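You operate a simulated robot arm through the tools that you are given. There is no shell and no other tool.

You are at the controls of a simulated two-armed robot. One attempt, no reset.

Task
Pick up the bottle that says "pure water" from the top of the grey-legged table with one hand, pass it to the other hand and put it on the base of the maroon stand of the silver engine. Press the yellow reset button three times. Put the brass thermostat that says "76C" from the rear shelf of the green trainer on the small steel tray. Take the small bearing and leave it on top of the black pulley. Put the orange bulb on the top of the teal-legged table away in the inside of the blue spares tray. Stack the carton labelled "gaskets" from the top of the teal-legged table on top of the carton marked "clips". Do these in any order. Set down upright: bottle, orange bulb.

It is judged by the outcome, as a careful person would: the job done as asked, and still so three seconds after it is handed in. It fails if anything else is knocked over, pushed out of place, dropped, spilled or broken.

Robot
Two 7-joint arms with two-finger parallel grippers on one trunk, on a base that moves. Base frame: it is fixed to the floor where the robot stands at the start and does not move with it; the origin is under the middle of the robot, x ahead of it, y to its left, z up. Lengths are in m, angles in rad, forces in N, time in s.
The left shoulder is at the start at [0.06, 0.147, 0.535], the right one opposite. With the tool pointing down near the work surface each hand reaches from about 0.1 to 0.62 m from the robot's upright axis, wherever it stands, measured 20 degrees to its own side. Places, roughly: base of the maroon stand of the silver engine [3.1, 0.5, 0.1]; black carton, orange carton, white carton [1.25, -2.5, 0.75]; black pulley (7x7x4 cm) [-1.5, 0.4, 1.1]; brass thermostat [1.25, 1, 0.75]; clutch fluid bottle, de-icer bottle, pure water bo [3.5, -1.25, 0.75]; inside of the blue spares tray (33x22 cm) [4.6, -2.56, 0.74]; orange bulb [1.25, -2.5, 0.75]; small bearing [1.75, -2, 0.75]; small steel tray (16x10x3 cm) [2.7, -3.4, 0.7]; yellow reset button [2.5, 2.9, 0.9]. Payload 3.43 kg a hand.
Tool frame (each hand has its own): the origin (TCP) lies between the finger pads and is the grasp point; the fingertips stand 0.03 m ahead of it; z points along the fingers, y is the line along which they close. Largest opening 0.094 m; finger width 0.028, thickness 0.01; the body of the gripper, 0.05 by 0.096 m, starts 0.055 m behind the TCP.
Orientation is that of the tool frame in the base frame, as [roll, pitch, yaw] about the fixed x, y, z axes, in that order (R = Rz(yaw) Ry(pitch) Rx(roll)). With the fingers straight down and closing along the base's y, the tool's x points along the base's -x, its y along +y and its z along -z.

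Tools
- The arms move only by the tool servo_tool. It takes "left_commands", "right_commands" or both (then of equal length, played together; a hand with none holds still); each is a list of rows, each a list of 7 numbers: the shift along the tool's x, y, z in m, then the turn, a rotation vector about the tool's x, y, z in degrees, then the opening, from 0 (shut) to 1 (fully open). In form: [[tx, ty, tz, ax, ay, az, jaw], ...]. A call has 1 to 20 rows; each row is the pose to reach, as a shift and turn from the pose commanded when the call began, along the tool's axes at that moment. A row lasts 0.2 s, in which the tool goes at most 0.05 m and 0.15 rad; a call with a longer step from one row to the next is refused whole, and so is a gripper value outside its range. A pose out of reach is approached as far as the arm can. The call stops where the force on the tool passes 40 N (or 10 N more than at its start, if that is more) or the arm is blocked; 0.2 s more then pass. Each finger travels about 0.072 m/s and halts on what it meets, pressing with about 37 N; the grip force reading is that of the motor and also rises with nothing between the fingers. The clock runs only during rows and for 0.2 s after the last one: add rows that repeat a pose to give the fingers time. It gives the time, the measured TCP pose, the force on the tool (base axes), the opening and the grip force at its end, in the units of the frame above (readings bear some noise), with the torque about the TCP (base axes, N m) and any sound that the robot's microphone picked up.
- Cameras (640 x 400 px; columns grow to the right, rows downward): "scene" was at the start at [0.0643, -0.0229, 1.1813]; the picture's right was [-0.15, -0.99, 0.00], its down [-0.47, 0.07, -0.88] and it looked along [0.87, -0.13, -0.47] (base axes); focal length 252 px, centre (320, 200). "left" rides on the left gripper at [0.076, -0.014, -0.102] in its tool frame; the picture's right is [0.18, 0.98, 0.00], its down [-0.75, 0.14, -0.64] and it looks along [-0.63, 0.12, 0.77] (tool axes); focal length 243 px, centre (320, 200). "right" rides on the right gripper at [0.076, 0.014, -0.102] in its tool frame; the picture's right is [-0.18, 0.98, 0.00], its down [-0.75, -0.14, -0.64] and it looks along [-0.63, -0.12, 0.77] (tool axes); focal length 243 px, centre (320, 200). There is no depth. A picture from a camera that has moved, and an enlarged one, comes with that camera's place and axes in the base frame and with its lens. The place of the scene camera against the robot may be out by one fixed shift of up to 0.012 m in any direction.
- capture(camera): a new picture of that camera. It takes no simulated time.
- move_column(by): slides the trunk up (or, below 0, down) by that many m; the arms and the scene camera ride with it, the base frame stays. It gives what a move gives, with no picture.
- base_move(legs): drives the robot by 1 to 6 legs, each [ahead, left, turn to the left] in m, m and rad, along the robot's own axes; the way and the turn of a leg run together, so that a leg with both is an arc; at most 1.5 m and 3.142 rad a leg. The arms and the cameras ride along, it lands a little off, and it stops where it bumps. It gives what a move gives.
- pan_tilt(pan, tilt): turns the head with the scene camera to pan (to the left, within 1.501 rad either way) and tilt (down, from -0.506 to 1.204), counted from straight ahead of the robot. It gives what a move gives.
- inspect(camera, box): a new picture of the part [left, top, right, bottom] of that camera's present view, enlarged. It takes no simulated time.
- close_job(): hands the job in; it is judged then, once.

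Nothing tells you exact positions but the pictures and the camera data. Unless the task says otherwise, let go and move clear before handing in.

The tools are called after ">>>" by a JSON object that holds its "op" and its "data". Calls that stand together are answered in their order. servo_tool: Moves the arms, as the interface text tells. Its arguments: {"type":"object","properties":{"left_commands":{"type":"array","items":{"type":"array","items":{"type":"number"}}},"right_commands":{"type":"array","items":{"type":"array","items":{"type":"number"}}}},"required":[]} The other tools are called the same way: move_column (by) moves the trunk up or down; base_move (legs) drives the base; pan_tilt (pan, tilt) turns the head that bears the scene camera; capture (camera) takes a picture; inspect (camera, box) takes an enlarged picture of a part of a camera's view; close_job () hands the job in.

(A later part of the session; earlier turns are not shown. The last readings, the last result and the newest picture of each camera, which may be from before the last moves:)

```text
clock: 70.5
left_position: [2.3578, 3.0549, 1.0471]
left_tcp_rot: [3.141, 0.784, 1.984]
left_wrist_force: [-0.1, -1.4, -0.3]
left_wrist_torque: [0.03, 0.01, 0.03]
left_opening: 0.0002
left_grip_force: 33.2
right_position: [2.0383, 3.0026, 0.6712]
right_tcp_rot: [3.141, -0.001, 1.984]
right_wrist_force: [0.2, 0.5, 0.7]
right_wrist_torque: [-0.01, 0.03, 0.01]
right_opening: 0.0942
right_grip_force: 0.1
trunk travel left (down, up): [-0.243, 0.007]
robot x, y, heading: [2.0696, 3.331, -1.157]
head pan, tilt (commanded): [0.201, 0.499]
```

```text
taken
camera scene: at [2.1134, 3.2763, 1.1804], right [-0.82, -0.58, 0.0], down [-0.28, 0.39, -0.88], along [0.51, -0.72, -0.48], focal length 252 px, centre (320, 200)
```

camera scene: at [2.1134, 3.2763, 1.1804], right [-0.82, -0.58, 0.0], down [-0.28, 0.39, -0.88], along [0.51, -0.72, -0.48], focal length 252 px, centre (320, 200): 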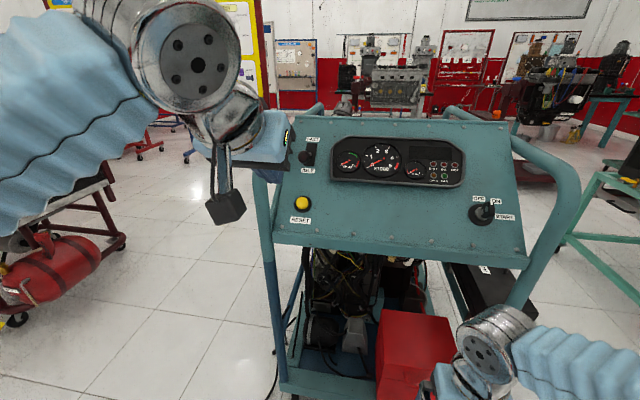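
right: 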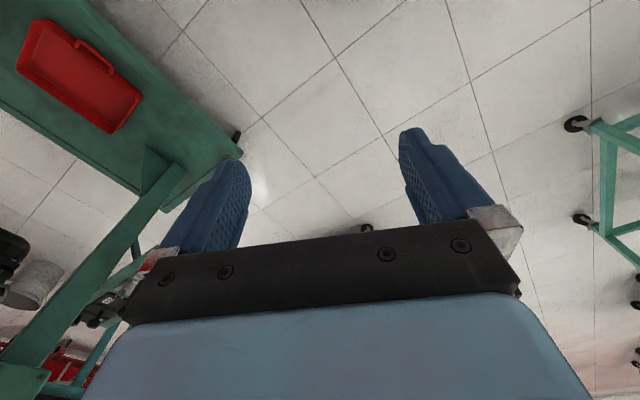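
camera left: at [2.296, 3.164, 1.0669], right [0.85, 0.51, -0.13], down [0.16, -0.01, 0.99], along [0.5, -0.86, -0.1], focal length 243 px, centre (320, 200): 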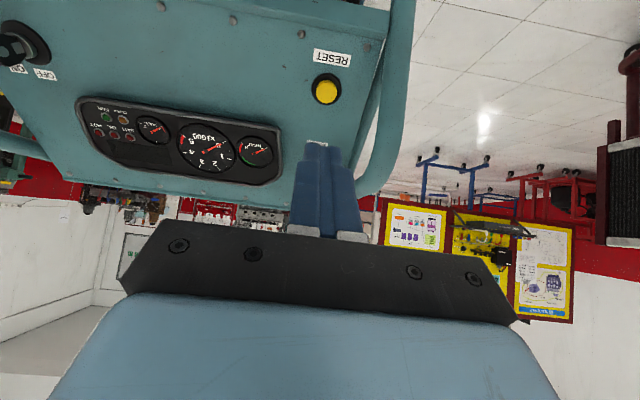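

Both cameras now agree on the button at about (2.435, 2.90, 0.90). I'll zoom with the hand camera to judge the panel's slope before pressing.

>>> {"op": "inspect", "data": {"camera": "left", "box": [286, 40, 386, 110]}}

>>> {"op": "inspect", "data": {"camera": "scene", "box": [250, 110, 550, 290]}}

```text
5.71 times, centred on (336, 75) of left
camera zoom: at [2.296, 3.164, 1.0669], right [0.85, 0.51, -0.13], down [0.16, -0.01, 0.99], along [0.5, -0.86, -0.1], focal length 1386 px, centre (229, 914)
```

zoom: 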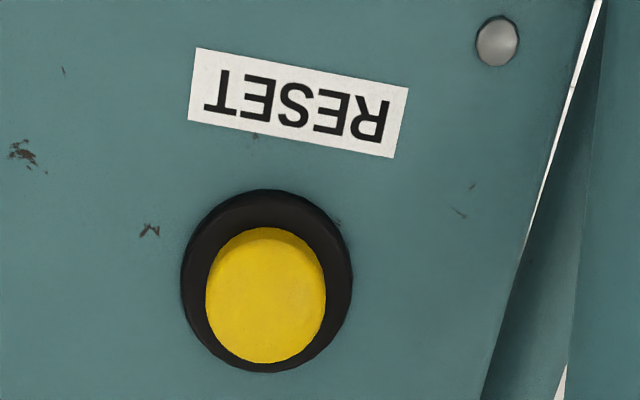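

```text
2.13 times, centred on (400, 200) of scene
camera zoom: at [2.1134, 3.2763, 1.1804], right [-0.82, -0.58, 0.0], down [-0.28, 0.39, -0.88], along [0.51, -0.72, -0.48], focal length 538 px, centre (149, 200)
```

zoom: 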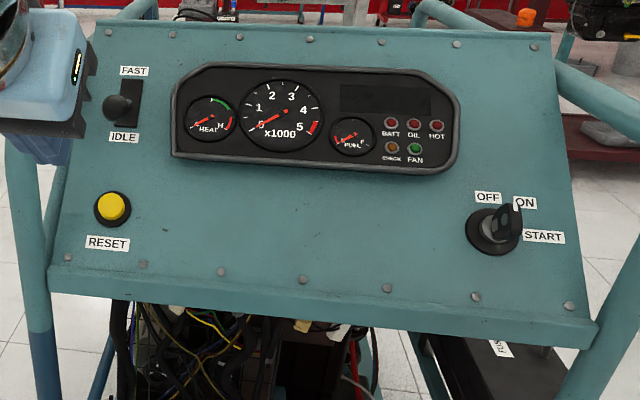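

The panel normal is about 45–50° up, matching the tool tilt. I'll approach to about 5 cm short of contact and verify the alignment.

>>> {"op": "servo_tool", "data": {"left_commands": [[-0.006, 0.003, 0.04, 0, 0, 0, 0], [-0.012, 0.006, 0.08, 0, 0, 0, 0], [-0.017, 0.008, 0.12, 0, 0, 0, 0], [-0.017, 0.008, 0.15, 0, 0, 0, 0], [-0.017, 0.008, 0.15, 0, 0, 0, 0]]}}

>>> {"op": "capture", "data": {"camera": "left"}}

>>> {"op": "inspect", "data": {"camera": "left", "box": [270, 60, 380, 180]}}

>>> {"op": "inspect", "data": {"camera": "scene", "box": [230, 150, 380, 250]}}

```text
clock: 71.7
left_position: [2.4117, 2.9488, 0.9534]
left_tcp_rot: [-3.141, 0.784, 1.984]
left_wrist_force: [0.0, 0.6, 0.6]
left_wrist_torque: [0.03, 0.02, 0.01]
left_opening: 0.0
left_grip_force: 33.4
right_position: [2.0383, 3.0025, 0.6699]
right_tcp_rot: [3.141, 0.0, 1.982]
right_wrist_force: [0.0, -0.9, 0.2]
right_wrist_torque: [0.01, 0.0, 0.02]
right_opening: 0.0941
right_grip_force: 0.1
trunk travel left (down, up): [-0.243, 0.007]
robot x, y, heading: [2.0684, 3.3335, -1.158]
head pan, tilt (commanded): [0.201, 0.499]
```

```text
taken
camera left: at [2.3506, 3.0589, 0.9726], right [0.85, 0.51, -0.13], down [0.16, -0.02, 0.99], along [0.5, -0.86, -0.1], focal length 243 px, centre (320, 200)
```

left: 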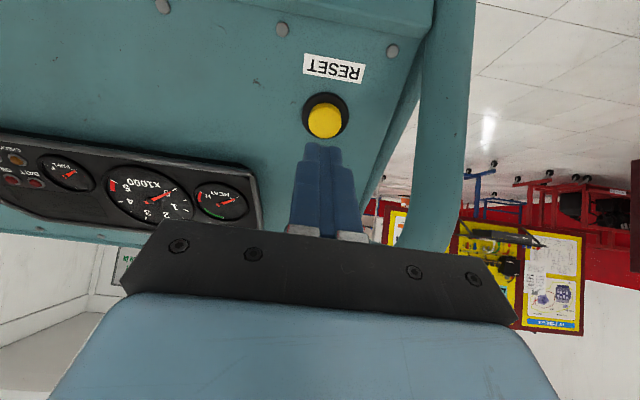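

```text
3.33 times, centred on (325, 120) of left
camera zoom: at [2.3506, 3.0589, 0.9726], right [0.85, 0.51, -0.13], down [0.16, -0.02, 0.99], along [0.5, -0.86, -0.1], focal length 809 px, centre (303, 467)
```

zoom: 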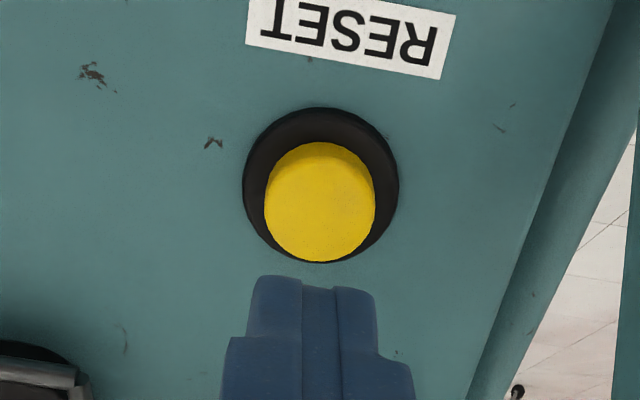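

```text
4.00 times, centred on (305, 200) of scene
camera zoom: at [2.1135, 3.2763, 1.1804], right [-0.82, -0.58, 0.0], down [-0.28, 0.39, -0.88], along [0.51, -0.72, -0.48], focal length 1008 px, centre (380, 200)
```

zoom: 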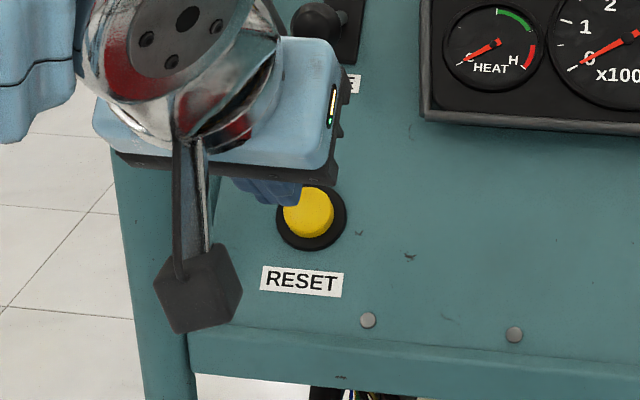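

The fingertips line up with the button and are about 6 cm away. I'll move in slowly for the first press and watch the force and sound.

>>> {"op": "servo_tool", "data": {"left_commands": [[0, 0.004, 0.03, 0, 0, 0, 0], [0, 0.004, 0.048, 0, 0, 0, 0], [0, 0.004, 0.054, 0, 0, 0, 0], [0, 0.004, 0.058, 0, 0, 0, 0], [0, 0.004, 0.062, 0, 0, 0, 0], [0, 0.004, 0.064, 0, 0, 0, 0]]}}

>>> {"op": "inspect", "data": {"camera": "left", "box": [270, 60, 380, 180]}}

>>> {"op": "inspect", "data": {"camera": "scene", "box": [230, 150, 380, 250]}}

```text
clock: 73.1
left_position: [2.4353, 2.9087, 0.9077]
left_tcp_rot: [-3.142, 0.784, 1.984]
left_wrist_force: [0.4, 1.2, 0.4]
left_wrist_torque: [0.01, -0.04, -0.04]
left_opening: 0.0
left_grip_force: 33.1
right_position: [2.0386, 3.0022, 0.6703]
right_tcp_rot: [3.141, -0.002, 1.982]
right_wrist_force: [0.1, -0.2, 0.0]
right_wrist_torque: [0.01, -0.03, 0.0]
right_opening: 0.0939
right_grip_force: 0.0
trunk travel left (down, up): [-0.243, 0.007]
robot x, y, heading: [2.0732, 3.3315, -1.16]
head pan, tilt (commanded): [0.201, 0.499]
```

```text
3.33 times, centred on (325, 120) of left
camera zoom: at [2.3724, 3.0192, 0.9276], right [0.85, 0.51, -0.13], down [0.16, -0.02, 0.99], along [0.5, -0.86, -0.1], focal length 809 px, centre (303, 467)
```

zoom: 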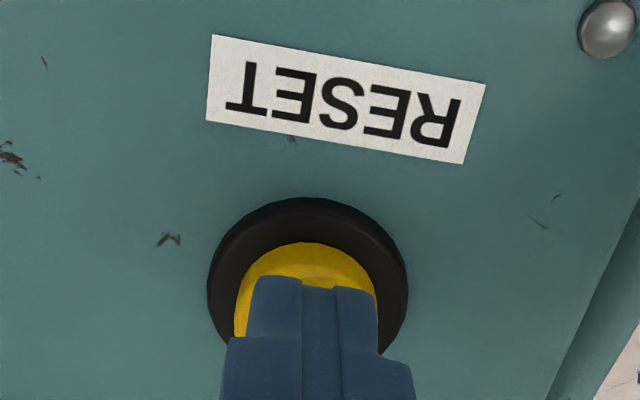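

```text
4.00 times, centred on (305, 200) of scene
camera zoom: at [2.1134, 3.2764, 1.1804], right [-0.82, -0.58, 0.0], down [-0.28, 0.39, -0.88], along [0.51, -0.72, -0.48], focal length 1008 px, centre (380, 200)
```

zoom: 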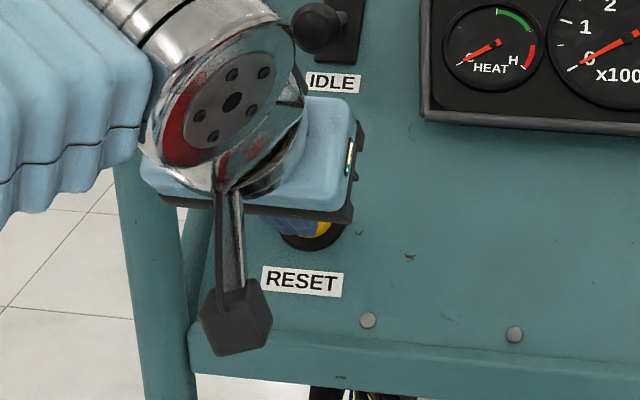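

No contact force yet, and the fingertips hover right over the yellow cap. I'll advance another few millimetres in small steps.

>>> {"op": "servo_tool", "data": {"left_commands": [[0, 0, 0.003, 0, 0, 0, 0], [0, 0, 0.006, 0, 0, 0, 0], [0, 0, 0.008, 0, 0, 0, 0], [0, 0, 0.01, 0, 0, 0, 0]]}}

```text
clock: 74.1
left_position: [2.4369, 2.9022, 0.9008]
left_tcp_rot: [-3.141, 0.784, 1.984]
left_wrist_force: [-0.2, 0.2, 0.3]
left_wrist_torque: [0.01, 0.0, 0.01]
left_opening: 0.0
left_grip_force: 33.3
right_position: [2.0381, 3.0036, 0.6707]
right_tcp_rot: [3.141, 0.001, 1.982]
right_wrist_force: [0.0, 0.7, -0.5]
right_wrist_torque: [0.0, 0.02, 0.02]
right_opening: 0.094
right_grip_force: 0.0
trunk travel left (down, up): [-0.243, 0.007]
robot x, y, heading: [2.0681, 3.3328, -1.154]
head pan, tilt (commanded): [0.201, 0.499]
```

>>> {"op": "inspect", "data": {"camera": "left", "box": [270, 60, 380, 180]}}

>>> {"op": "servo_tool", "data": {"left_commands": [[0, 0, 0.002, 0, 0, 0, 0], [0, 0, 0.004, 0, 0, 0, 0], [0, 0, 0.006, 0, 0, 0, 0], [0, 0, 0.008, 0, 0, 0, 0]]}}

>>> {"op": "inspect", "data": {"camera": "left", "box": [270, 60, 380, 180]}}

```text
3.33 times, centred on (325, 120) of left
camera zoom: at [2.3751, 3.0128, 0.9205], right [0.85, 0.51, -0.13], down [0.16, -0.01, 0.99], along [0.5, -0.86, -0.1], focal length 809 px, centre (303, 467)
```

zoom: 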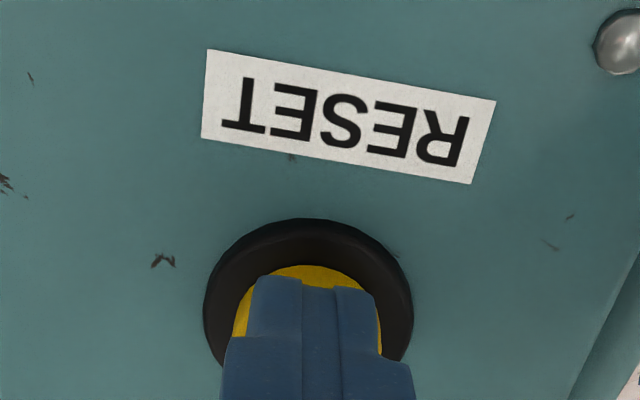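

```text
clock: 75.1
left_position: [2.4411, 2.8988, 0.8956]
left_tcp_rot: [3.141, 0.784, 1.981]
left_wrist_force: [-2.9, 5.1, 1.8]
left_wrist_torque: [-0.01, 0.01, 0.02]
left_opening: 0.0
left_grip_force: 33.2
right_position: [2.0383, 3.0027, 0.6719]
right_tcp_rot: [-3.14, 0.002, 1.984]
right_wrist_force: [-0.6, -0.6, -0.5]
right_wrist_torque: [-0.02, 0.01, 0.01]
right_opening: 0.0941
right_grip_force: 0.0
trunk travel left (down, up): [-0.243, 0.007]
robot x, y, heading: [2.0648, 3.3343, -1.156]
head pan, tilt (commanded): [0.201, 0.499]
heard: click
```

```text
3.33 times, centred on (325, 120) of left
camera zoom: at [2.3773, 3.0083, 0.9151], right [0.85, 0.51, -0.13], down [0.16, -0.02, 0.99], along [0.5, -0.86, -0.1], focal length 809 px, centre (303, 467)
```

zoom: 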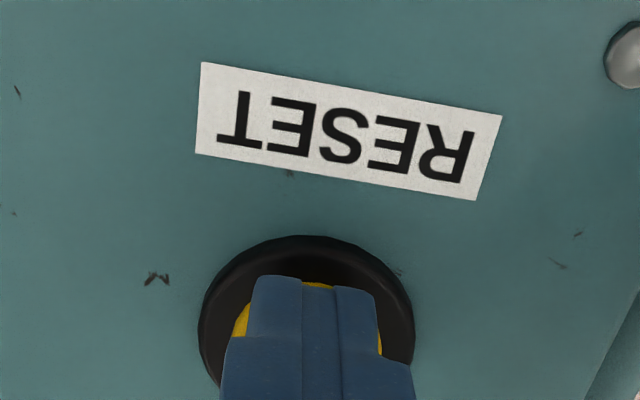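

One click heard: that's press 1. I'll retract 2 cm and press again to the same depth, one call per press so I can count the clicks.

>>> {"op": "servo_tool", "data": {"left_commands": [[0, 0, -0.01, 0, 0, 0, 0], [0, 0, -0.02, 0, 0, 0, 0], [0, 0, -0.02, 0, 0, 0, 0], [0, 0, -0.02, 0, 0, 0, 0]]}}

>>> {"op": "servo_tool", "data": {"left_commands": [[0, 0, 0.008, 0, 0, 0, 0], [0, 0, 0.013, 0, 0, 0, 0], [0, 0, 0.016, 0, 0, 0, 0], [0, 0, 0.018, 0, 0, 0, 0], [0, 0, 0.02, 0, 0, 0, 0], [0, 0, 0.02, 0, 0, 0, 0]]}}

```text
clock: 76.1
left_position: [2.4336, 2.9107, 0.9099]
left_tcp_rot: [-3.14, 0.786, 1.981]
left_wrist_force: [1.2, 0.2, -0.3]
left_wrist_torque: [-0.06, 0.01, 0.01]
left_opening: 0.0
left_grip_force: 33.0
right_position: [2.0383, 3.0037, 0.6706]
right_tcp_rot: [-3.141, -0.001, 1.983]
right_wrist_force: [-0.2, 0.2, -0.1]
right_wrist_torque: [0.02, 0.06, 0.0]
right_opening: 0.0937
right_grip_force: 0.1
trunk travel left (down, up): [-0.243, 0.007]
robot x, y, heading: [2.0715, 3.3349, -1.156]
head pan, tilt (commanded): [0.201, 0.499]
```

```text
clock: 77.5
left_position: [2.44, 2.8979, 0.8976]
left_tcp_rot: [-3.141, 0.788, 1.986]
left_wrist_force: [-1.2, 4.1, 1.7]
left_wrist_torque: [0.01, -0.03, 0.07]
left_opening: 0.0
left_grip_force: 32.7
right_position: [2.0376, 3.0031, 0.67]
right_tcp_rot: [3.141, 0.002, 1.983]
right_wrist_force: [0.4, 0.2, -0.9]
right_wrist_torque: [-0.02, 0.0, 0.0]
right_opening: 0.094
right_grip_force: 0.1
trunk travel left (down, up): [-0.243, 0.007]
robot x, y, heading: [2.0713, 3.3355, -1.159]
head pan, tilt (commanded): [0.201, 0.499]
heard: click
```

Second click heard. I'll repeat once more for the third press, then pull well back.

>>> {"op": "servo_tool", "data": {"left_commands": [[0, 0, -0.01, 0, 0, 0, 0], [0, 0, -0.02, 0, 0, 0, 0], [0, 0, -0.02, 0, 0, 0, 0], [0, 0, -0.02, 0, 0, 0, 0]]}}

>>> {"op": "servo_tool", "data": {"left_commands": [[0, 0, 0.008, 0, 0, 0, 0], [0, 0, 0.013, 0, 0, 0, 0], [0, 0, 0.016, 0, 0, 0, 0], [0, 0, 0.018, 0, 0, 0, 0], [0, 0, 0.02, 0, 0, 0, 0], [0, 0, 0.02, 0, 0, 0, 0]]}}

```text
clock: 78.5
left_position: [2.4345, 2.9111, 0.9097]
left_tcp_rot: [3.14, 0.786, 1.986]
left_wrist_force: [-0.3, 0.0, -0.7]
left_wrist_torque: [0.02, -0.01, 0.01]
left_opening: 0.0001
left_grip_force: 33.4
right_position: [2.0374, 3.0034, 0.6709]
right_tcp_rot: [3.14, 0.001, 1.982]
right_wrist_force: [0.1, -0.7, 0.0]
right_wrist_torque: [0.01, 0.01, 0.01]
right_opening: 0.0941
right_grip_force: 0.1
trunk travel left (down, up): [-0.243, 0.007]
robot x, y, heading: [2.0716, 3.3335, -1.152]
head pan, tilt (commanded): [0.201, 0.499]
```

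```text
clock: 79.9
left_position: [2.4389, 2.8982, 0.8961]
left_tcp_rot: [-3.141, 0.787, 1.984]
left_wrist_force: [0.3, 3.8, 3.1]
left_wrist_torque: [0.0, -0.04, 0.06]
left_opening: 0.0
left_grip_force: 32.1
right_position: [2.039, 3.0039, 0.6699]
right_tcp_rot: [3.141, 0.001, 1.983]
right_wrist_force: [0.0, 0.1, -0.8]
right_wrist_torque: [0.0, -0.03, -0.03]
right_opening: 0.094
right_grip_force: 0.0
trunk travel left (down, up): [-0.243, 0.007]
robot x, y, heading: [2.072, 3.3319, -1.158]
head pan, tilt (commanded): [0.201, 0.499]
heard: click
```

Three clicks heard, so the reset button is done. I'll retract the left hand along its approach line, bring it upright and lower it again.

>>> {"op": "servo_tool", "data": {"left_commands": [[0, 0, -0.04, 0, 0, 0, 0], [0, 0, -0.085, 0, 0, 0, 0], [0, 0, -0.13, 0, 0, 0, 0.2], [0, 0, -0.175, 0, 0, 0, 0.5], [0, 0, -0.22, 0, 0, 0, 1], [0.02, -0.013, -0.24, 0, 8, 0, 1], [0.04, -0.026, -0.26, 0, 16, 0, 1], [0.06, -0.039, -0.28, 0, 24, 0, 1], [0.0716, -0.0467, -0.29, 0, 32, 0, 1], [0.0716, -0.0467, -0.29, 0, 40, 0, 1], [0.0716, -0.0467, -0.29, 0, 45, 0, 1], [0.0716, -0.0467, -0.29, 0, 45, 0, 1]]}}

>>> {"op": "servo_tool", "data": {"left_commands": [[0, 0, 0.048, 0, 0, 0, 1], [0, 0, 0.096, 0, 0, 0, 1], [0, 0, 0.144, 0, 0, 0, 1], [0, 0, 0.192, 0, 0, 0, 1], [0, 0, 0.24, 0, 0, 0, 1], [0, 0, 0.288, 0, 0, 0, 1], [0, 0, 0.336, 0, 0, 0, 1], [0, 0, 0.378, 0, 0, 0, 1]]}}

>>> {"op": "inspect", "data": {"camera": "scene", "box": [230, 100, 550, 300]}}

```text
clock: 82.5
left_position: [2.3327, 3.0694, 0.9758]
left_tcp_rot: [-3.134, -0.01, 1.982]
left_wrist_force: [-0.2, -0.5, -0.4]
left_wrist_torque: [0.11, -0.03, 0.01]
left_opening: 0.0938
left_grip_force: 0.1
left hand out of reach, approached as far as the arm can: row 9, 10, 11, 12
right_position: [2.0374, 3.0027, 0.6702]
right_tcp_rot: [3.14, -0.002, 1.983]
right_wrist_force: [0.2, -0.1, -0.8]
right_wrist_torque: [0.03, -0.04, -0.02]
right_opening: 0.0939
right_grip_force: 0.1
trunk travel left (down, up): [-0.243, 0.007]
robot x, y, heading: [2.0711, 3.3289, -1.158]
head pan, tilt (commanded): [0.201, 0.499]
```

```text
clock: 84.3
left_position: [2.3331, 3.071, 0.5997]
left_tcp_rot: [-3.141, 0.001, 1.982]
left_wrist_force: [0.1, -0.1, 0.3]
left_wrist_torque: [-0.02, 0.0, 0.0]
left_opening: 0.0939
left_grip_force: 0.0
right_position: [2.0378, 3.0032, 0.6709]
right_tcp_rot: [-3.141, 0.002, 1.983]
right_wrist_force: [-0.4, -0.5, 0.5]
right_wrist_torque: [-0.01, -0.02, 0.01]
right_opening: 0.0941
right_grip_force: 0.1
trunk travel left (down, up): [-0.243, 0.007]
robot x, y, heading: [2.0712, 3.3337, -1.154]
head pan, tilt (commanded): [0.201, 0.499]
```

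```text
2.00 times, centred on (390, 200) of scene
camera zoom: at [2.1133, 3.2766, 1.1805], right [-0.82, -0.58, 0.0], down [-0.28, 0.39, -0.88], along [0.51, -0.72, -0.48], focal length 504 px, centre (180, 200)
```

zoom: 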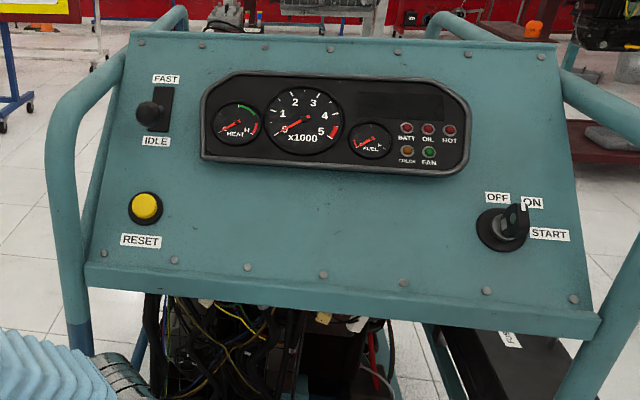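

The button is done. Now I'll return through the lane to the corridor by the trainer's shelf end, checking my pose on the way.

>>> {"op": "base_move", "data": {"legs": [[-0.3, 0, 0], [0, -0.83, 0], [1.3, 0, 0]]}}

>>> {"op": "pan_tilt", "data": {"pan": 0.0, "tilt": 0.4}}

>>> {"op": "capture", "data": {"camera": "scene"}}

```text
clock: 96.6
left_position: [1.9923, 1.8094, 0.5982]
left_tcp_rot: [-3.141, 0.0, 1.988]
left_wrist_force: [-0.1, 0.1, -0.4]
left_wrist_torque: [-0.03, 0.0, 0.0]
left_opening: 0.0938
left_grip_force: 0.1
right_position: [1.6974, 1.7384, 0.6706]
right_tcp_rot: [-3.141, 0.001, 1.988]
right_wrist_force: [0.8, -0.1, 0.0]
right_wrist_torque: [-0.01, 0.01, -0.01]
right_opening: 0.0939
right_grip_force: 0.2
trunk travel left (down, up): [-0.243, 0.007]
robot x, y, heading: [1.728, 2.0704, -1.155]
head pan, tilt (commanded): [0.201, 0.499]
```

```text
clock: 97.3
left_position: [1.993, 1.8083, 0.5999]
left_tcp_rot: [3.141, 0.0, 1.987]
left_wrist_force: [0.5, -0.7, 0.3]
left_wrist_torque: [0.04, -0.01, -0.01]
left_opening: 0.0942
left_grip_force: 0.1
right_position: [1.6972, 1.7394, 0.6699]
right_tcp_rot: [-3.141, 0.001, 1.987]
right_wrist_force: [-0.2, 0.4, -0.9]
right_wrist_torque: [0.03, 0.03, 0.01]
right_opening: 0.0941
right_grip_force: 0.1
trunk travel left (down, up): [-0.243, 0.007]
robot x, y, heading: [1.7303, 2.0707, -1.153]
head pan, tilt (commanded): [0.0, 0.4]
```

```text
taken
camera scene: at [1.7567, 2.0032, 1.1895], right [-0.91, -0.41, 0.0], down [-0.16, 0.36, -0.92], along [0.37, -0.84, -0.39], focal length 252 px, centre (320, 200)
```

scene: 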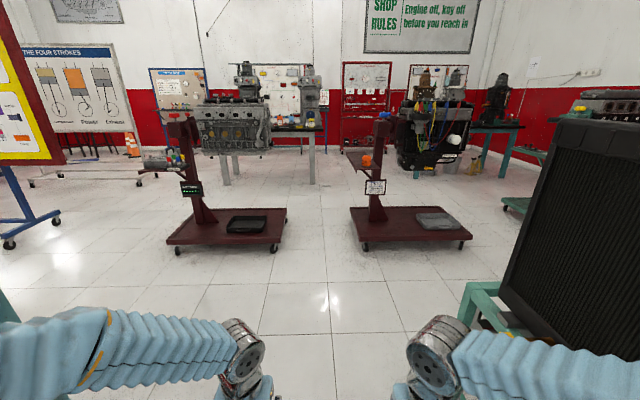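

The lane ahead is clear with both maroon stands beyond. I'll go on 1.2 m, turn round and strafe left toward the shelf end.

>>> {"op": "base_move", "data": {"legs": [[1.23, 0, 0], [0, 0, 3.14], [0, 0.65, 0]]}}

>>> {"op": "pan_tilt", "data": {"pan": 0.2, "tilt": 0.7}}

>>> {"op": "capture", "data": {"camera": "scene"}}

```text
clock: 114.2
left_position: [1.3729, 0.9142, 0.5996]
left_tcp_rot: [-3.141, 0.0, -1.132]
left_wrist_force: [0.2, 0.5, -0.5]
left_wrist_torque: [0.01, -0.01, -0.02]
left_opening: 0.0939
left_grip_force: 0.1
right_position: [1.6658, 0.9899, 0.6701]
right_tcp_rot: [-3.141, -0.001, -1.131]
right_wrist_force: [0.3, 0.1, 0.5]
right_wrist_torque: [-0.01, 0.0, 0.0]
right_opening: 0.0938
right_grip_force: 0.0
trunk travel left (down, up): [-0.243, 0.007]
robot x, y, heading: [1.6424, 0.6615, 2.008]
head pan, tilt (commanded): [0.0, 0.4]
```

```text
clock: 115.0
left_position: [1.3728, 0.9139, 0.6008]
left_tcp_rot: [3.14, 0.001, -1.13]
left_wrist_force: [0.1, 0.0, 0.0]
left_wrist_torque: [0.02, -0.03, 0.01]
left_opening: 0.0941
left_grip_force: 0.0
right_position: [1.6645, 0.9905, 0.6702]
right_tcp_rot: [-3.141, 0.0, -1.131]
right_wrist_force: [0.3, 0.2, 0.7]
right_wrist_torque: [0.0, 0.06, 0.0]
right_opening: 0.0944
right_grip_force: 0.0
trunk travel left (down, up): [-0.243, 0.007]
robot x, y, heading: [1.6434, 0.6572, 2.01]
head pan, tilt (commanded): [0.201, 0.7]
```

```text
taken
camera scene: at [1.61, 0.6905, 1.1628], right [0.8, 0.6, 0.0], down [0.38, -0.52, -0.77], along [-0.46, 0.61, -0.64], focal length 252 px, centre (320, 200)
```

scene: 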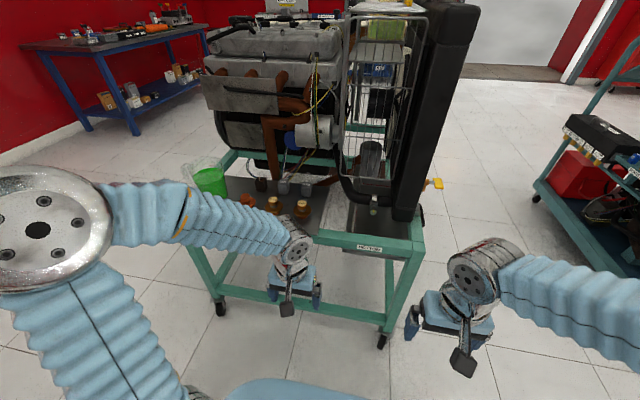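

The shelf is now ahead-left with the thermostats about 0.6 m away. I'll raise the left hand clear above the shelf edge and nudge the base 0.1 m forward.

>>> {"op": "servo_tool", "data": {"left_commands": [[0, 0, -0.048, 0, 0, 0, 1], [0, 0, -0.096, 0, 0, 0, 1], [0, 0, -0.144, 0, 0, 0, 1], [0, 0, -0.192, 0, 0, 0, 1], [0, 0, -0.24, 0, 0, 0, 1], [0, 0, -0.26, 0, 0, 0, 1]]}}

>>> {"op": "base_move", "data": {"legs": [[0.1, 0, 0]]}}

>>> {"op": "capture", "data": {"camera": "left"}}

>>> {"op": "pan_tilt", "data": {"pan": 0.35, "tilt": 0.75}}

>>> {"op": "capture", "data": {"camera": "scene"}}

```text
clock: 116.4
left_position: [1.3726, 0.9125, 0.8601]
left_tcp_rot: [3.141, 0.002, -1.134]
left_wrist_force: [-0.1, -0.4, -0.2]
left_wrist_torque: [-0.01, 0.01, -0.01]
left_opening: 0.094
left_grip_force: 0.1
right_position: [1.6668, 0.9895, 0.6697]
right_tcp_rot: [-3.141, 0.0, -1.131]
right_wrist_force: [-0.4, 0.7, 0.1]
right_wrist_torque: [-0.01, 0.0, 0.02]
right_opening: 0.094
right_grip_force: 0.0
trunk travel left (down, up): [-0.243, 0.007]
robot x, y, heading: [1.6442, 0.6586, 2.013]
head pan, tilt (commanded): [0.201, 0.7]
```

```text
clock: 117.5
left_position: [1.3288, 1.0041, 0.8594]
left_tcp_rot: [3.141, 0.0, -1.131]
left_wrist_force: [-0.5, 0.3, -0.2]
left_wrist_torque: [0.01, 0.01, 0.0]
left_opening: 0.094
left_grip_force: 0.0
right_position: [1.6232, 1.0808, 0.6716]
right_tcp_rot: [-3.141, 0.001, -1.131]
right_wrist_force: [0.5, 0.7, -0.2]
right_wrist_torque: [0.02, -0.03, 0.01]
right_opening: 0.0937
right_grip_force: 0.1
trunk travel left (down, up): [-0.243, 0.007]
robot x, y, heading: [1.6033, 0.7463, 2.013]
head pan, tilt (commanded): [0.201, 0.7]
```

```text
taken
camera left: at [1.3765, 0.9407, 0.9631], right [-0.81, -0.59, 0.0], down [-0.45, 0.62, 0.64], along [-0.38, 0.52, -0.77], focal length 243 px, centre (320, 200)
```

left: 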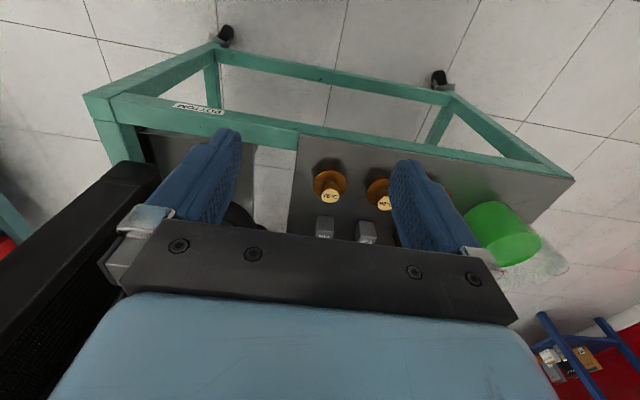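

```text
clock: 118.2
left_position: [1.3285, 1.004, 0.8591]
left_tcp_rot: [3.141, 0.001, -1.131]
left_wrist_force: [-0.4, -0.1, -0.6]
left_wrist_torque: [-0.01, 0.03, 0.01]
left_opening: 0.0939
left_grip_force: 0.1
right_position: [1.6226, 1.0806, 0.6696]
right_tcp_rot: [-3.141, -0.001, -1.132]
right_wrist_force: [-0.5, -0.2, -0.4]
right_wrist_torque: [0.03, 0.03, -0.02]
right_opening: 0.094
right_grip_force: 0.2
trunk travel left (down, up): [-0.243, 0.007]
robot x, y, heading: [1.5968, 0.7509, 2.008]
head pan, tilt (commanded): [0.351, 0.75]
```

```text
taken
camera scene: at [1.5593, 0.7709, 1.1585], right [0.7, 0.71, 0.0], down [0.48, -0.48, -0.73], along [-0.52, 0.51, -0.68], focal length 252 px, centre (320, 200)
```

scene: 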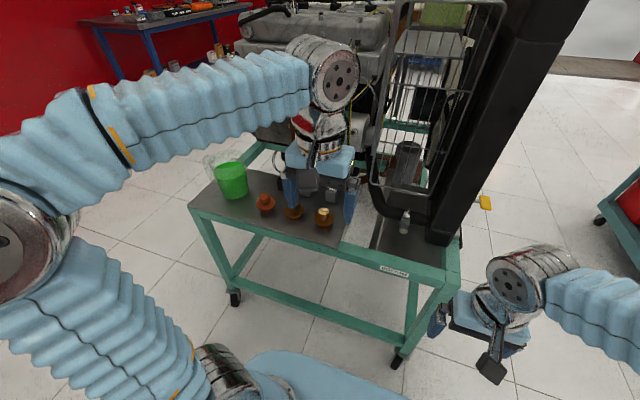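

I see the thermostats under the left hand. I'll zoom in to confirm which one reads 76°C.

>>> {"op": "inspect", "data": {"camera": "left", "box": [290, 150, 420, 230]}}

>>> {"op": "inspect", "data": {"camera": "scene", "box": [230, 170, 390, 270]}}

```text
4.92 times, centred on (355, 190) of left
camera zoom: at [1.3765, 0.9408, 0.963], right [-0.81, -0.59, 0.0], down [-0.45, 0.62, 0.64], along [-0.38, 0.52, -0.77], focal length 1194 px, centre (148, 249)
```

zoom: 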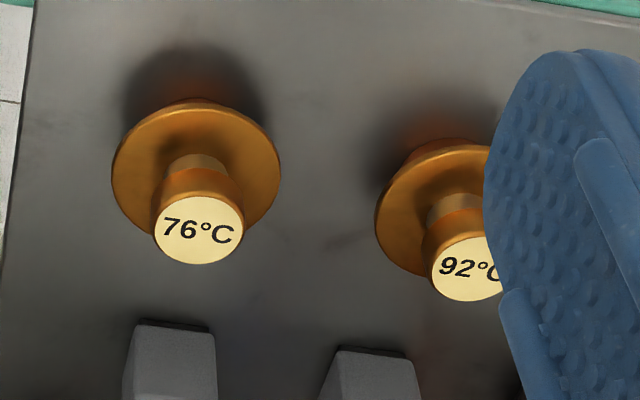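

```text
4.00 times, centred on (310, 220) of scene
camera zoom: at [1.5593, 0.7709, 1.1585], right [0.7, 0.71, 0.0], down [0.48, -0.48, -0.73], along [-0.52, 0.51, -0.68], focal length 1008 px, centre (360, 120)
```

zoom: 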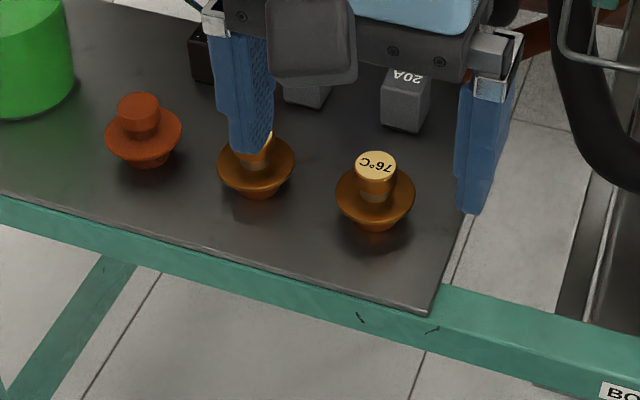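

76°C is confirmed as the rightmost thermostat, its label top near (1.230, 1.115, 0.68). I'll move the left hand over it with the jaw partly open and check the alignment.

>>> {"op": "servo_tool", "data": {"left_commands": [[-0.04, 0.012, 0, 0, 0, 0, 0.65], [-0.08, 0.024, 0, 0, 0, 0, 0.65], [-0.12, 0.036, 0, 0, 0, 0, 0.65], [-0.142, 0.042, 0.02, 0, 0, 0, 0.65], [-0.142, 0.042, 0.06, 0, 0, 0, 0.65], [-0.142, 0.042, 0.09, 0, 0, 0, 0.65], [-0.142, 0.042, 0.09, 0, 0, 0, 0.65]]}}

>>> {"op": "capture", "data": {"camera": "left"}}

>>> {"op": "inspect", "data": {"camera": "scene", "box": [230, 150, 390, 250]}}

```text
clock: 119.8
left_position: [1.2299, 1.1145, 0.7691]
left_tcp_rot: [3.142, 0.001, -1.131]
left_wrist_force: [0.9, 0.3, -0.5]
left_wrist_torque: [0.04, -0.01, 0.01]
left_opening: 0.0612
left_grip_force: 0.0
right_position: [1.6232, 1.0818, 0.6709]
right_tcp_rot: [-3.141, 0.0, -1.132]
right_wrist_force: [0.5, 0.7, 0.6]
right_wrist_torque: [0.03, 0.02, 0.02]
right_opening: 0.0939
right_grip_force: 0.1
trunk travel left (down, up): [-0.243, 0.007]
robot x, y, heading: [1.6003, 0.749, 2.015]
head pan, tilt (commanded): [0.351, 0.75]
```

```text
taken
camera left: at [1.2771, 1.0509, 0.872], right [-0.81, -0.59, 0.0], down [-0.45, 0.62, 0.64], along [-0.38, 0.52, -0.77], focal length 243 px, centre (320, 200)
```

left: 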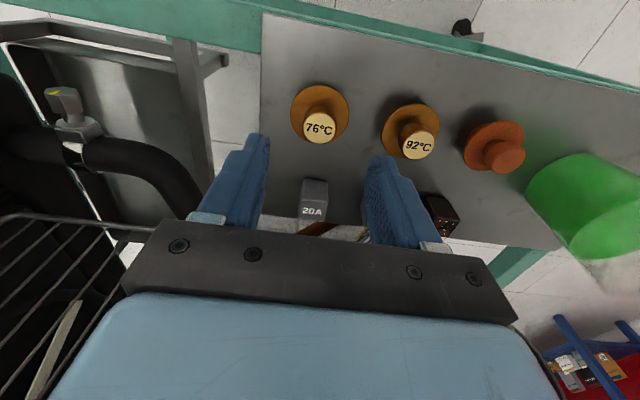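

```text
4.00 times, centred on (310, 200) of scene
camera zoom: at [1.5592, 0.771, 1.1585], right [0.7, 0.71, 0.0], down [0.48, -0.48, -0.73], along [-0.52, 0.51, -0.68], focal length 1008 px, centre (360, 200)
```

zoom: 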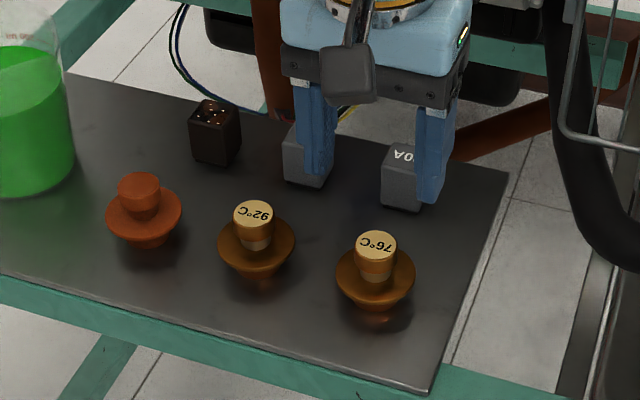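

The knob top is at about (1.227, 1.119, 0.674), flange top near 0.643. I'll descend so the fingertips stop just above the flange, then close on the knob.

>>> {"op": "servo_tool", "data": {"left_commands": [[-0.0056, 0, 0.03, 0, 0, 0, 0.6], [-0.0056, 0, 0.06, 0, 0, 0, 0.6], [-0.0056, 0, 0.08, 0, 0, 0, 0.6], [-0.0056, 0, 0.088, 0, 0, 0, 0.6], [-0.0056, 0, 0.088, 0, 0, 0, 0.6]]}}

>>> {"op": "capture", "data": {"camera": "left"}}

>>> {"op": "inspect", "data": {"camera": "scene", "box": [230, 150, 390, 250]}}

```text
clock: 121.0
left_position: [1.229, 1.1206, 0.6804]
left_tcp_rot: [3.141, -0.001, -1.132]
left_wrist_force: [-0.6, 0.1, -0.5]
left_wrist_torque: [-0.01, 0.0, -0.02]
left_opening: 0.0562
left_grip_force: 0.1
right_position: [1.6238, 1.0808, 0.6695]
right_tcp_rot: [3.141, 0.0, -1.131]
right_wrist_force: [-0.5, 0.0, 1.0]
right_wrist_torque: [-0.01, 0.01, -0.02]
right_opening: 0.0939
right_grip_force: 0.0
trunk travel left (down, up): [-0.243, 0.007]
robot x, y, heading: [1.6014, 0.748, 2.01]
head pan, tilt (commanded): [0.351, 0.75]
```

```text
taken
camera left: at [1.2751, 1.0565, 0.7842], right [-0.81, -0.59, 0.0], down [-0.45, 0.62, 0.64], along [-0.38, 0.52, -0.77], focal length 243 px, centre (320, 200)
```

left: 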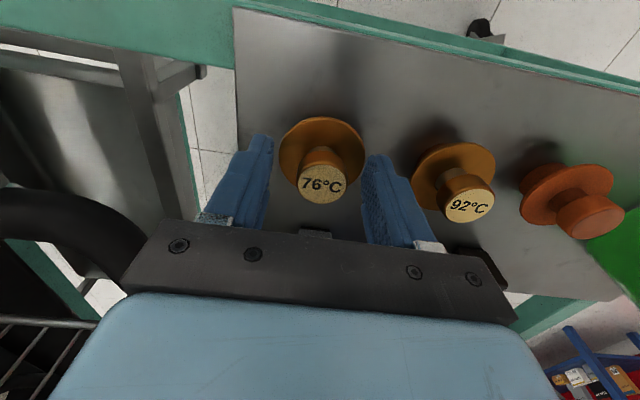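

```text
4.00 times, centred on (310, 200) of scene
camera zoom: at [1.5592, 0.771, 1.1585], right [0.7, 0.71, 0.0], down [0.48, -0.48, -0.73], along [-0.52, 0.51, -0.68], focal length 1008 px, centre (360, 200)
```

zoom: 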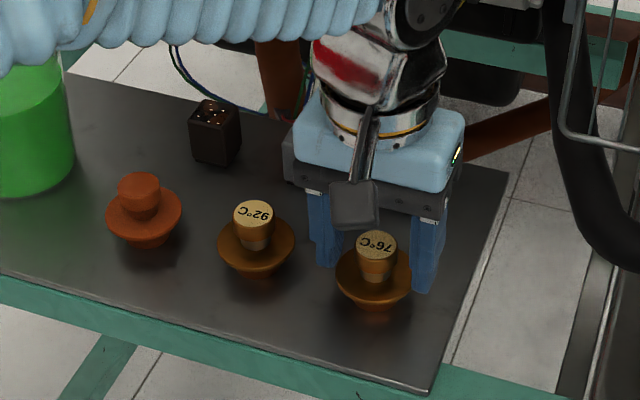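

The knob sits centred between the pads. I'll close the jaw and check the grip.

>>> {"op": "servo_tool", "data": {"left_commands": [[0, 0, 0, 0, 0, 0, 0], [0, 0, 0, 0, 0, 0, 0], [0, 0, 0, 0, 0, 0, 0], [0, 0, 0, 0, 0, 0, 0]]}}

>>> {"op": "inspect", "data": {"camera": "left", "box": [220, 90, 440, 240]}}

```text
clock: 122.0
left_position: [1.228, 1.1201, 0.6805]
left_tcp_rot: [3.141, 0.0, -1.13]
left_wrist_force: [-0.1, 0.5, -0.4]
left_wrist_torque: [0.0, 0.0, 0.0]
left_opening: 0.0282
left_grip_force: 37.0
right_position: [1.6231, 1.0803, 0.6705]
right_tcp_rot: [-3.141, 0.0, -1.13]
right_wrist_force: [0.5, 0.1, 0.7]
right_wrist_torque: [-0.01, 0.0, 0.0]
right_opening: 0.094
right_grip_force: 0.0
trunk travel left (down, up): [-0.243, 0.007]
robot x, y, heading: [1.6003, 0.75, 2.01]
head pan, tilt (commanded): [0.351, 0.75]
```

```text
2.67 times, centred on (330, 165) of left
camera zoom: at [1.2751, 1.0565, 0.7844], right [-0.81, -0.59, 0.0], down [-0.45, 0.62, 0.64], along [-0.38, 0.52, -0.77], focal length 647 px, centre (293, 293)
```

zoom: 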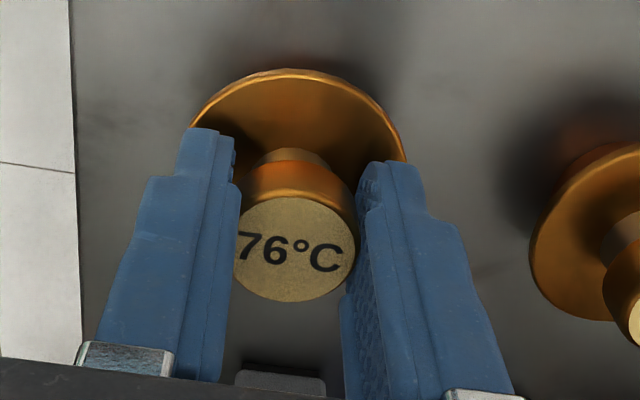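

Gripped at 28 mm with full force. I'll lift straight up and bring the thermostat back close to the robot.

>>> {"op": "servo_tool", "data": {"left_commands": [[0, 0, -0.02, 0, 0, 0, 0], [0, 0, -0.06, 0, 0, 0, 0], [0, 0, -0.1, 0, 0, 0, 0], [0, 0, -0.14, 0, 0, 0, 0], [0, 0, -0.18, 0, 0, 0, 0], [0.04, 0, -0.18, 0, 0, 0, 0], [0.08, 0, -0.18, 0, 0, 0, 0], [0.12, 0, -0.18, 0, 0, 0, 0], [0.16, -0.02, -0.18, 0, 0, 0, 0], [0.19, -0.04, -0.18, 0, 0, 0, 0]]}}

>>> {"op": "capture", "data": {"camera": "left"}}

>>> {"op": "capture", "data": {"camera": "scene"}}

```text
clock: 124.2
left_position: [1.3462, 0.9636, 0.8623]
left_tcp_rot: [3.14, 0.001, -1.129]
left_wrist_force: [0.3, -0.5, -0.3]
left_wrist_torque: [0.01, -0.01, 0.01]
left_opening: 0.0001
left_grip_force: 32.6
right_position: [1.6229, 1.0799, 0.6712]
right_tcp_rot: [-3.142, -0.001, -1.132]
right_wrist_force: [0.3, 0.7, -0.4]
right_wrist_torque: [0.01, -0.01, 0.01]
right_opening: 0.0938
right_grip_force: 0.1
trunk travel left (down, up): [-0.243, 0.007]
robot x, y, heading: [1.5992, 0.7537, 2.013]
head pan, tilt (commanded): [0.351, 0.75]
```

```text
taken
camera left: at [1.3933, 0.9015, 0.9647], right [-0.81, -0.59, 0.0], down [-0.45, 0.62, 0.64], along [-0.38, 0.52, -0.77], focal length 243 px, centre (320, 200)
```

left: 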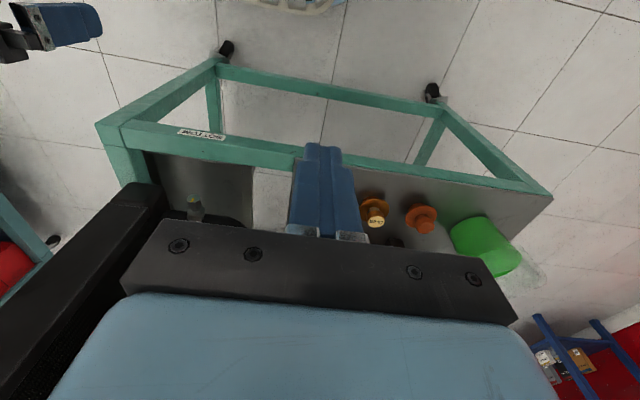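

```text
taken
camera scene: at [1.5591, 0.771, 1.1585], right [0.7, 0.71, 0.0], down [0.49, -0.48, -0.73], along [-0.52, 0.51, -0.68], focal length 252 px, centre (320, 200)
```

scene: 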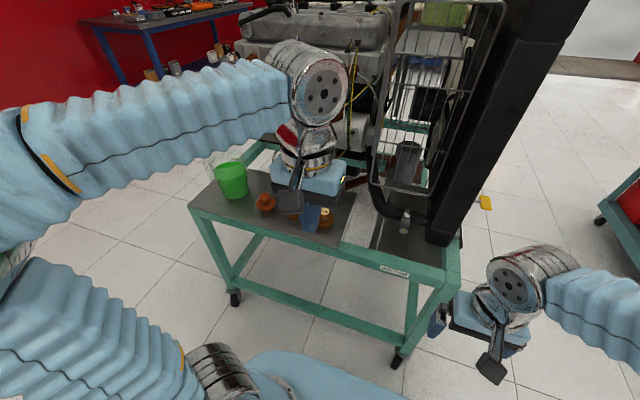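

The jaw closed to zero, so the thermostat slipped out during the lift. I'll move the hand aside and look at where it is.

>>> {"op": "servo_tool", "data": {"left_commands": [[0.03, -0.03, 0, 0, 0, 0, 0.6], [0.03, -0.07, 0, 0, 0, 0, 0.6], [0.03, -0.1, 0, 0, 0, 0, 0.6]]}}

>>> {"op": "capture", "data": {"camera": "scene"}}

>>> {"op": "inspect", "data": {"camera": "scene", "box": [230, 150, 390, 250]}}

>>> {"op": "capture", "data": {"camera": "left"}}

```text
clock: 125.0
left_position: [1.4506, 0.9796, 0.8604]
left_tcp_rot: [-3.141, 0.0, -1.13]
left_wrist_force: [-0.5, -0.4, -0.4]
left_wrist_torque: [0.0, 0.02, -0.02]
left_opening: 0.0565
left_grip_force: 0.1
right_position: [1.6226, 1.0799, 0.6711]
right_tcp_rot: [3.141, -0.001, -1.13]
right_wrist_force: [-0.5, -0.3, -0.2]
right_wrist_torque: [0.01, -0.05, 0.01]
right_opening: 0.0939
right_grip_force: 0.1
trunk travel left (down, up): [-0.243, 0.007]
robot x, y, heading: [1.6022, 0.7468, 2.009]
head pan, tilt (commanded): [0.351, 0.75]
```

```text
taken
camera scene: at [1.5592, 0.7707, 1.1584], right [0.7, 0.71, 0.0], down [0.49, -0.48, -0.73], along [-0.52, 0.51, -0.68], focal length 252 px, centre (320, 200)
```

scene: 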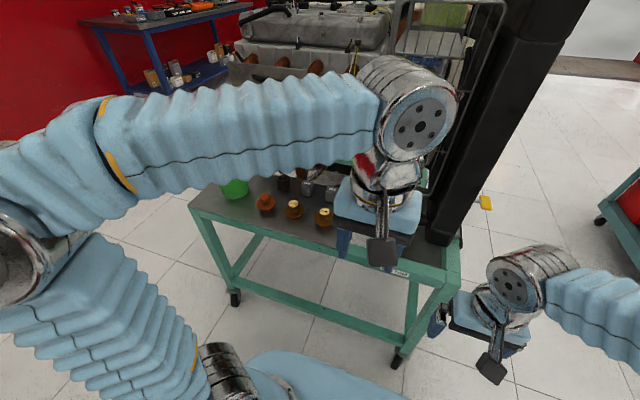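

```text
4.00 times, centred on (310, 200) of scene
camera zoom: at [1.5592, 0.7707, 1.1584], right [0.7, 0.71, 0.0], down [0.49, -0.48, -0.73], along [-0.52, 0.51, -0.68], focal length 1008 px, centre (360, 200)
```

zoom: 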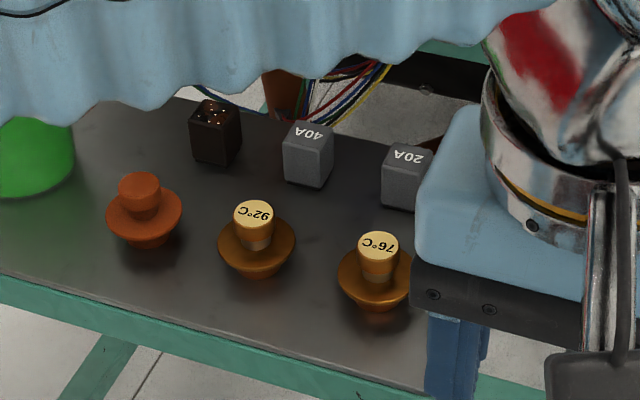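

```text
taken
camera left: at [1.4964, 0.9168, 0.9646], right [-0.81, -0.59, 0.0], down [-0.45, 0.62, 0.64], along [-0.38, 0.52, -0.77], focal length 243 px, centre (320, 200)
```

left: 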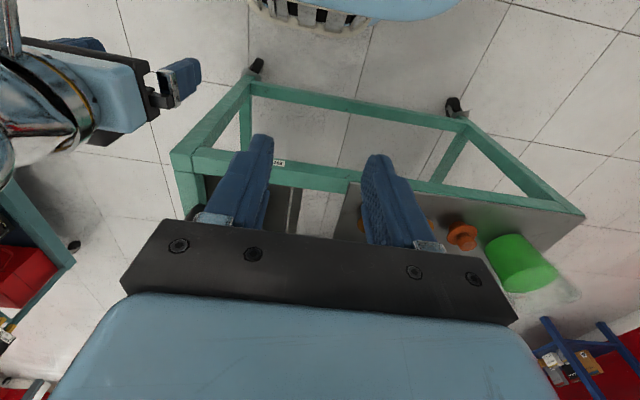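

It is still standing upright in place; only the knob slipped. I'll look at its shape more closely before re-gripping.

>>> {"op": "inspect", "data": {"camera": "scene", "box": [308, 202, 340, 232]}}

```text
13.33 times, centred on (324, 217) of scene
camera zoom: at [1.5592, 0.7707, 1.1584], right [0.7, 0.71, 0.0], down [0.49, -0.48, -0.73], along [-0.52, 0.51, -0.68], focal length 3360 px, centre (267, -27)
```

zoom: 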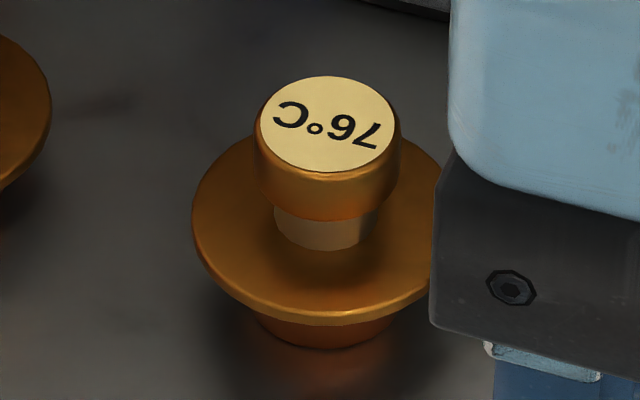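

The knob is a short straight cylinder (about 28 mm across, 14 mm high) over a narrower neck. I'll re-approach a little lower so the tips reach just above the flange, then lift slowly and check.

>>> {"op": "servo_tool", "data": {"left_commands": [[-0.037, 0.0235, 0, 0, 0, 0, 0.6], [-0.074, 0.047, 0, 0, 0, 0, 0.6], [-0.111, 0.0705, 0, 0, 0, 0, 0.6], [-0.148, 0.094, 0, 0, 0, 0, 0.6], [-0.185, 0.1175, 0, 0, 0, 0, 0.6], [-0.222, 0.141, 0, 0, 0, 0, 0.6], [-0.222, 0.141, 0.045, 0, 0, 0, 0.6], [-0.222, 0.141, 0.09, 0, 0, 0, 0.6], [-0.222, 0.141, 0.13, 0, 0, 0, 0.6], [-0.222, 0.141, 0.16, 0, 0, 0, 0.6], [-0.222, 0.141, 0.18, 0, 0, 0, 0.6], [-0.222, 0.141, 0.184, 0, 0, 0, 0.6], [-0.222, 0.141, 0.184, 0, 0, 0, 0.6]]}}

>>> {"op": "inspect", "data": {"camera": "left", "box": [220, 90, 440, 240]}}

```text
clock: 127.8
left_position: [1.2277, 1.1223, 0.6771]
left_tcp_rot: [-3.141, -0.001, -1.133]
left_wrist_force: [0.4, 0.3, -0.2]
left_wrist_torque: [0.01, 0.02, -0.03]
left_opening: 0.0565
left_grip_force: 0.0
right_position: [1.623, 1.0801, 0.6698]
right_tcp_rot: [-3.141, 0.0, -1.131]
right_wrist_force: [0.2, -1.4, -0.3]
right_wrist_torque: [-0.03, 0.04, -0.03]
right_opening: 0.0943
right_grip_force: 0.0
trunk travel left (down, up): [-0.243, 0.007]
robot x, y, heading: [1.604, 0.7519, 2.012]
head pan, tilt (commanded): [0.351, 0.75]
```

```text
2.67 times, centred on (330, 165) of left
camera zoom: at [1.2744, 1.0577, 0.781], right [-0.81, -0.59, 0.0], down [-0.45, 0.62, 0.64], along [-0.38, 0.52, -0.77], focal length 647 px, centre (293, 293)
```

zoom: 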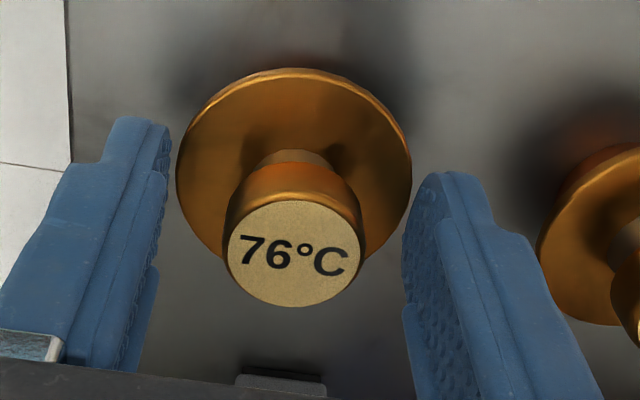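

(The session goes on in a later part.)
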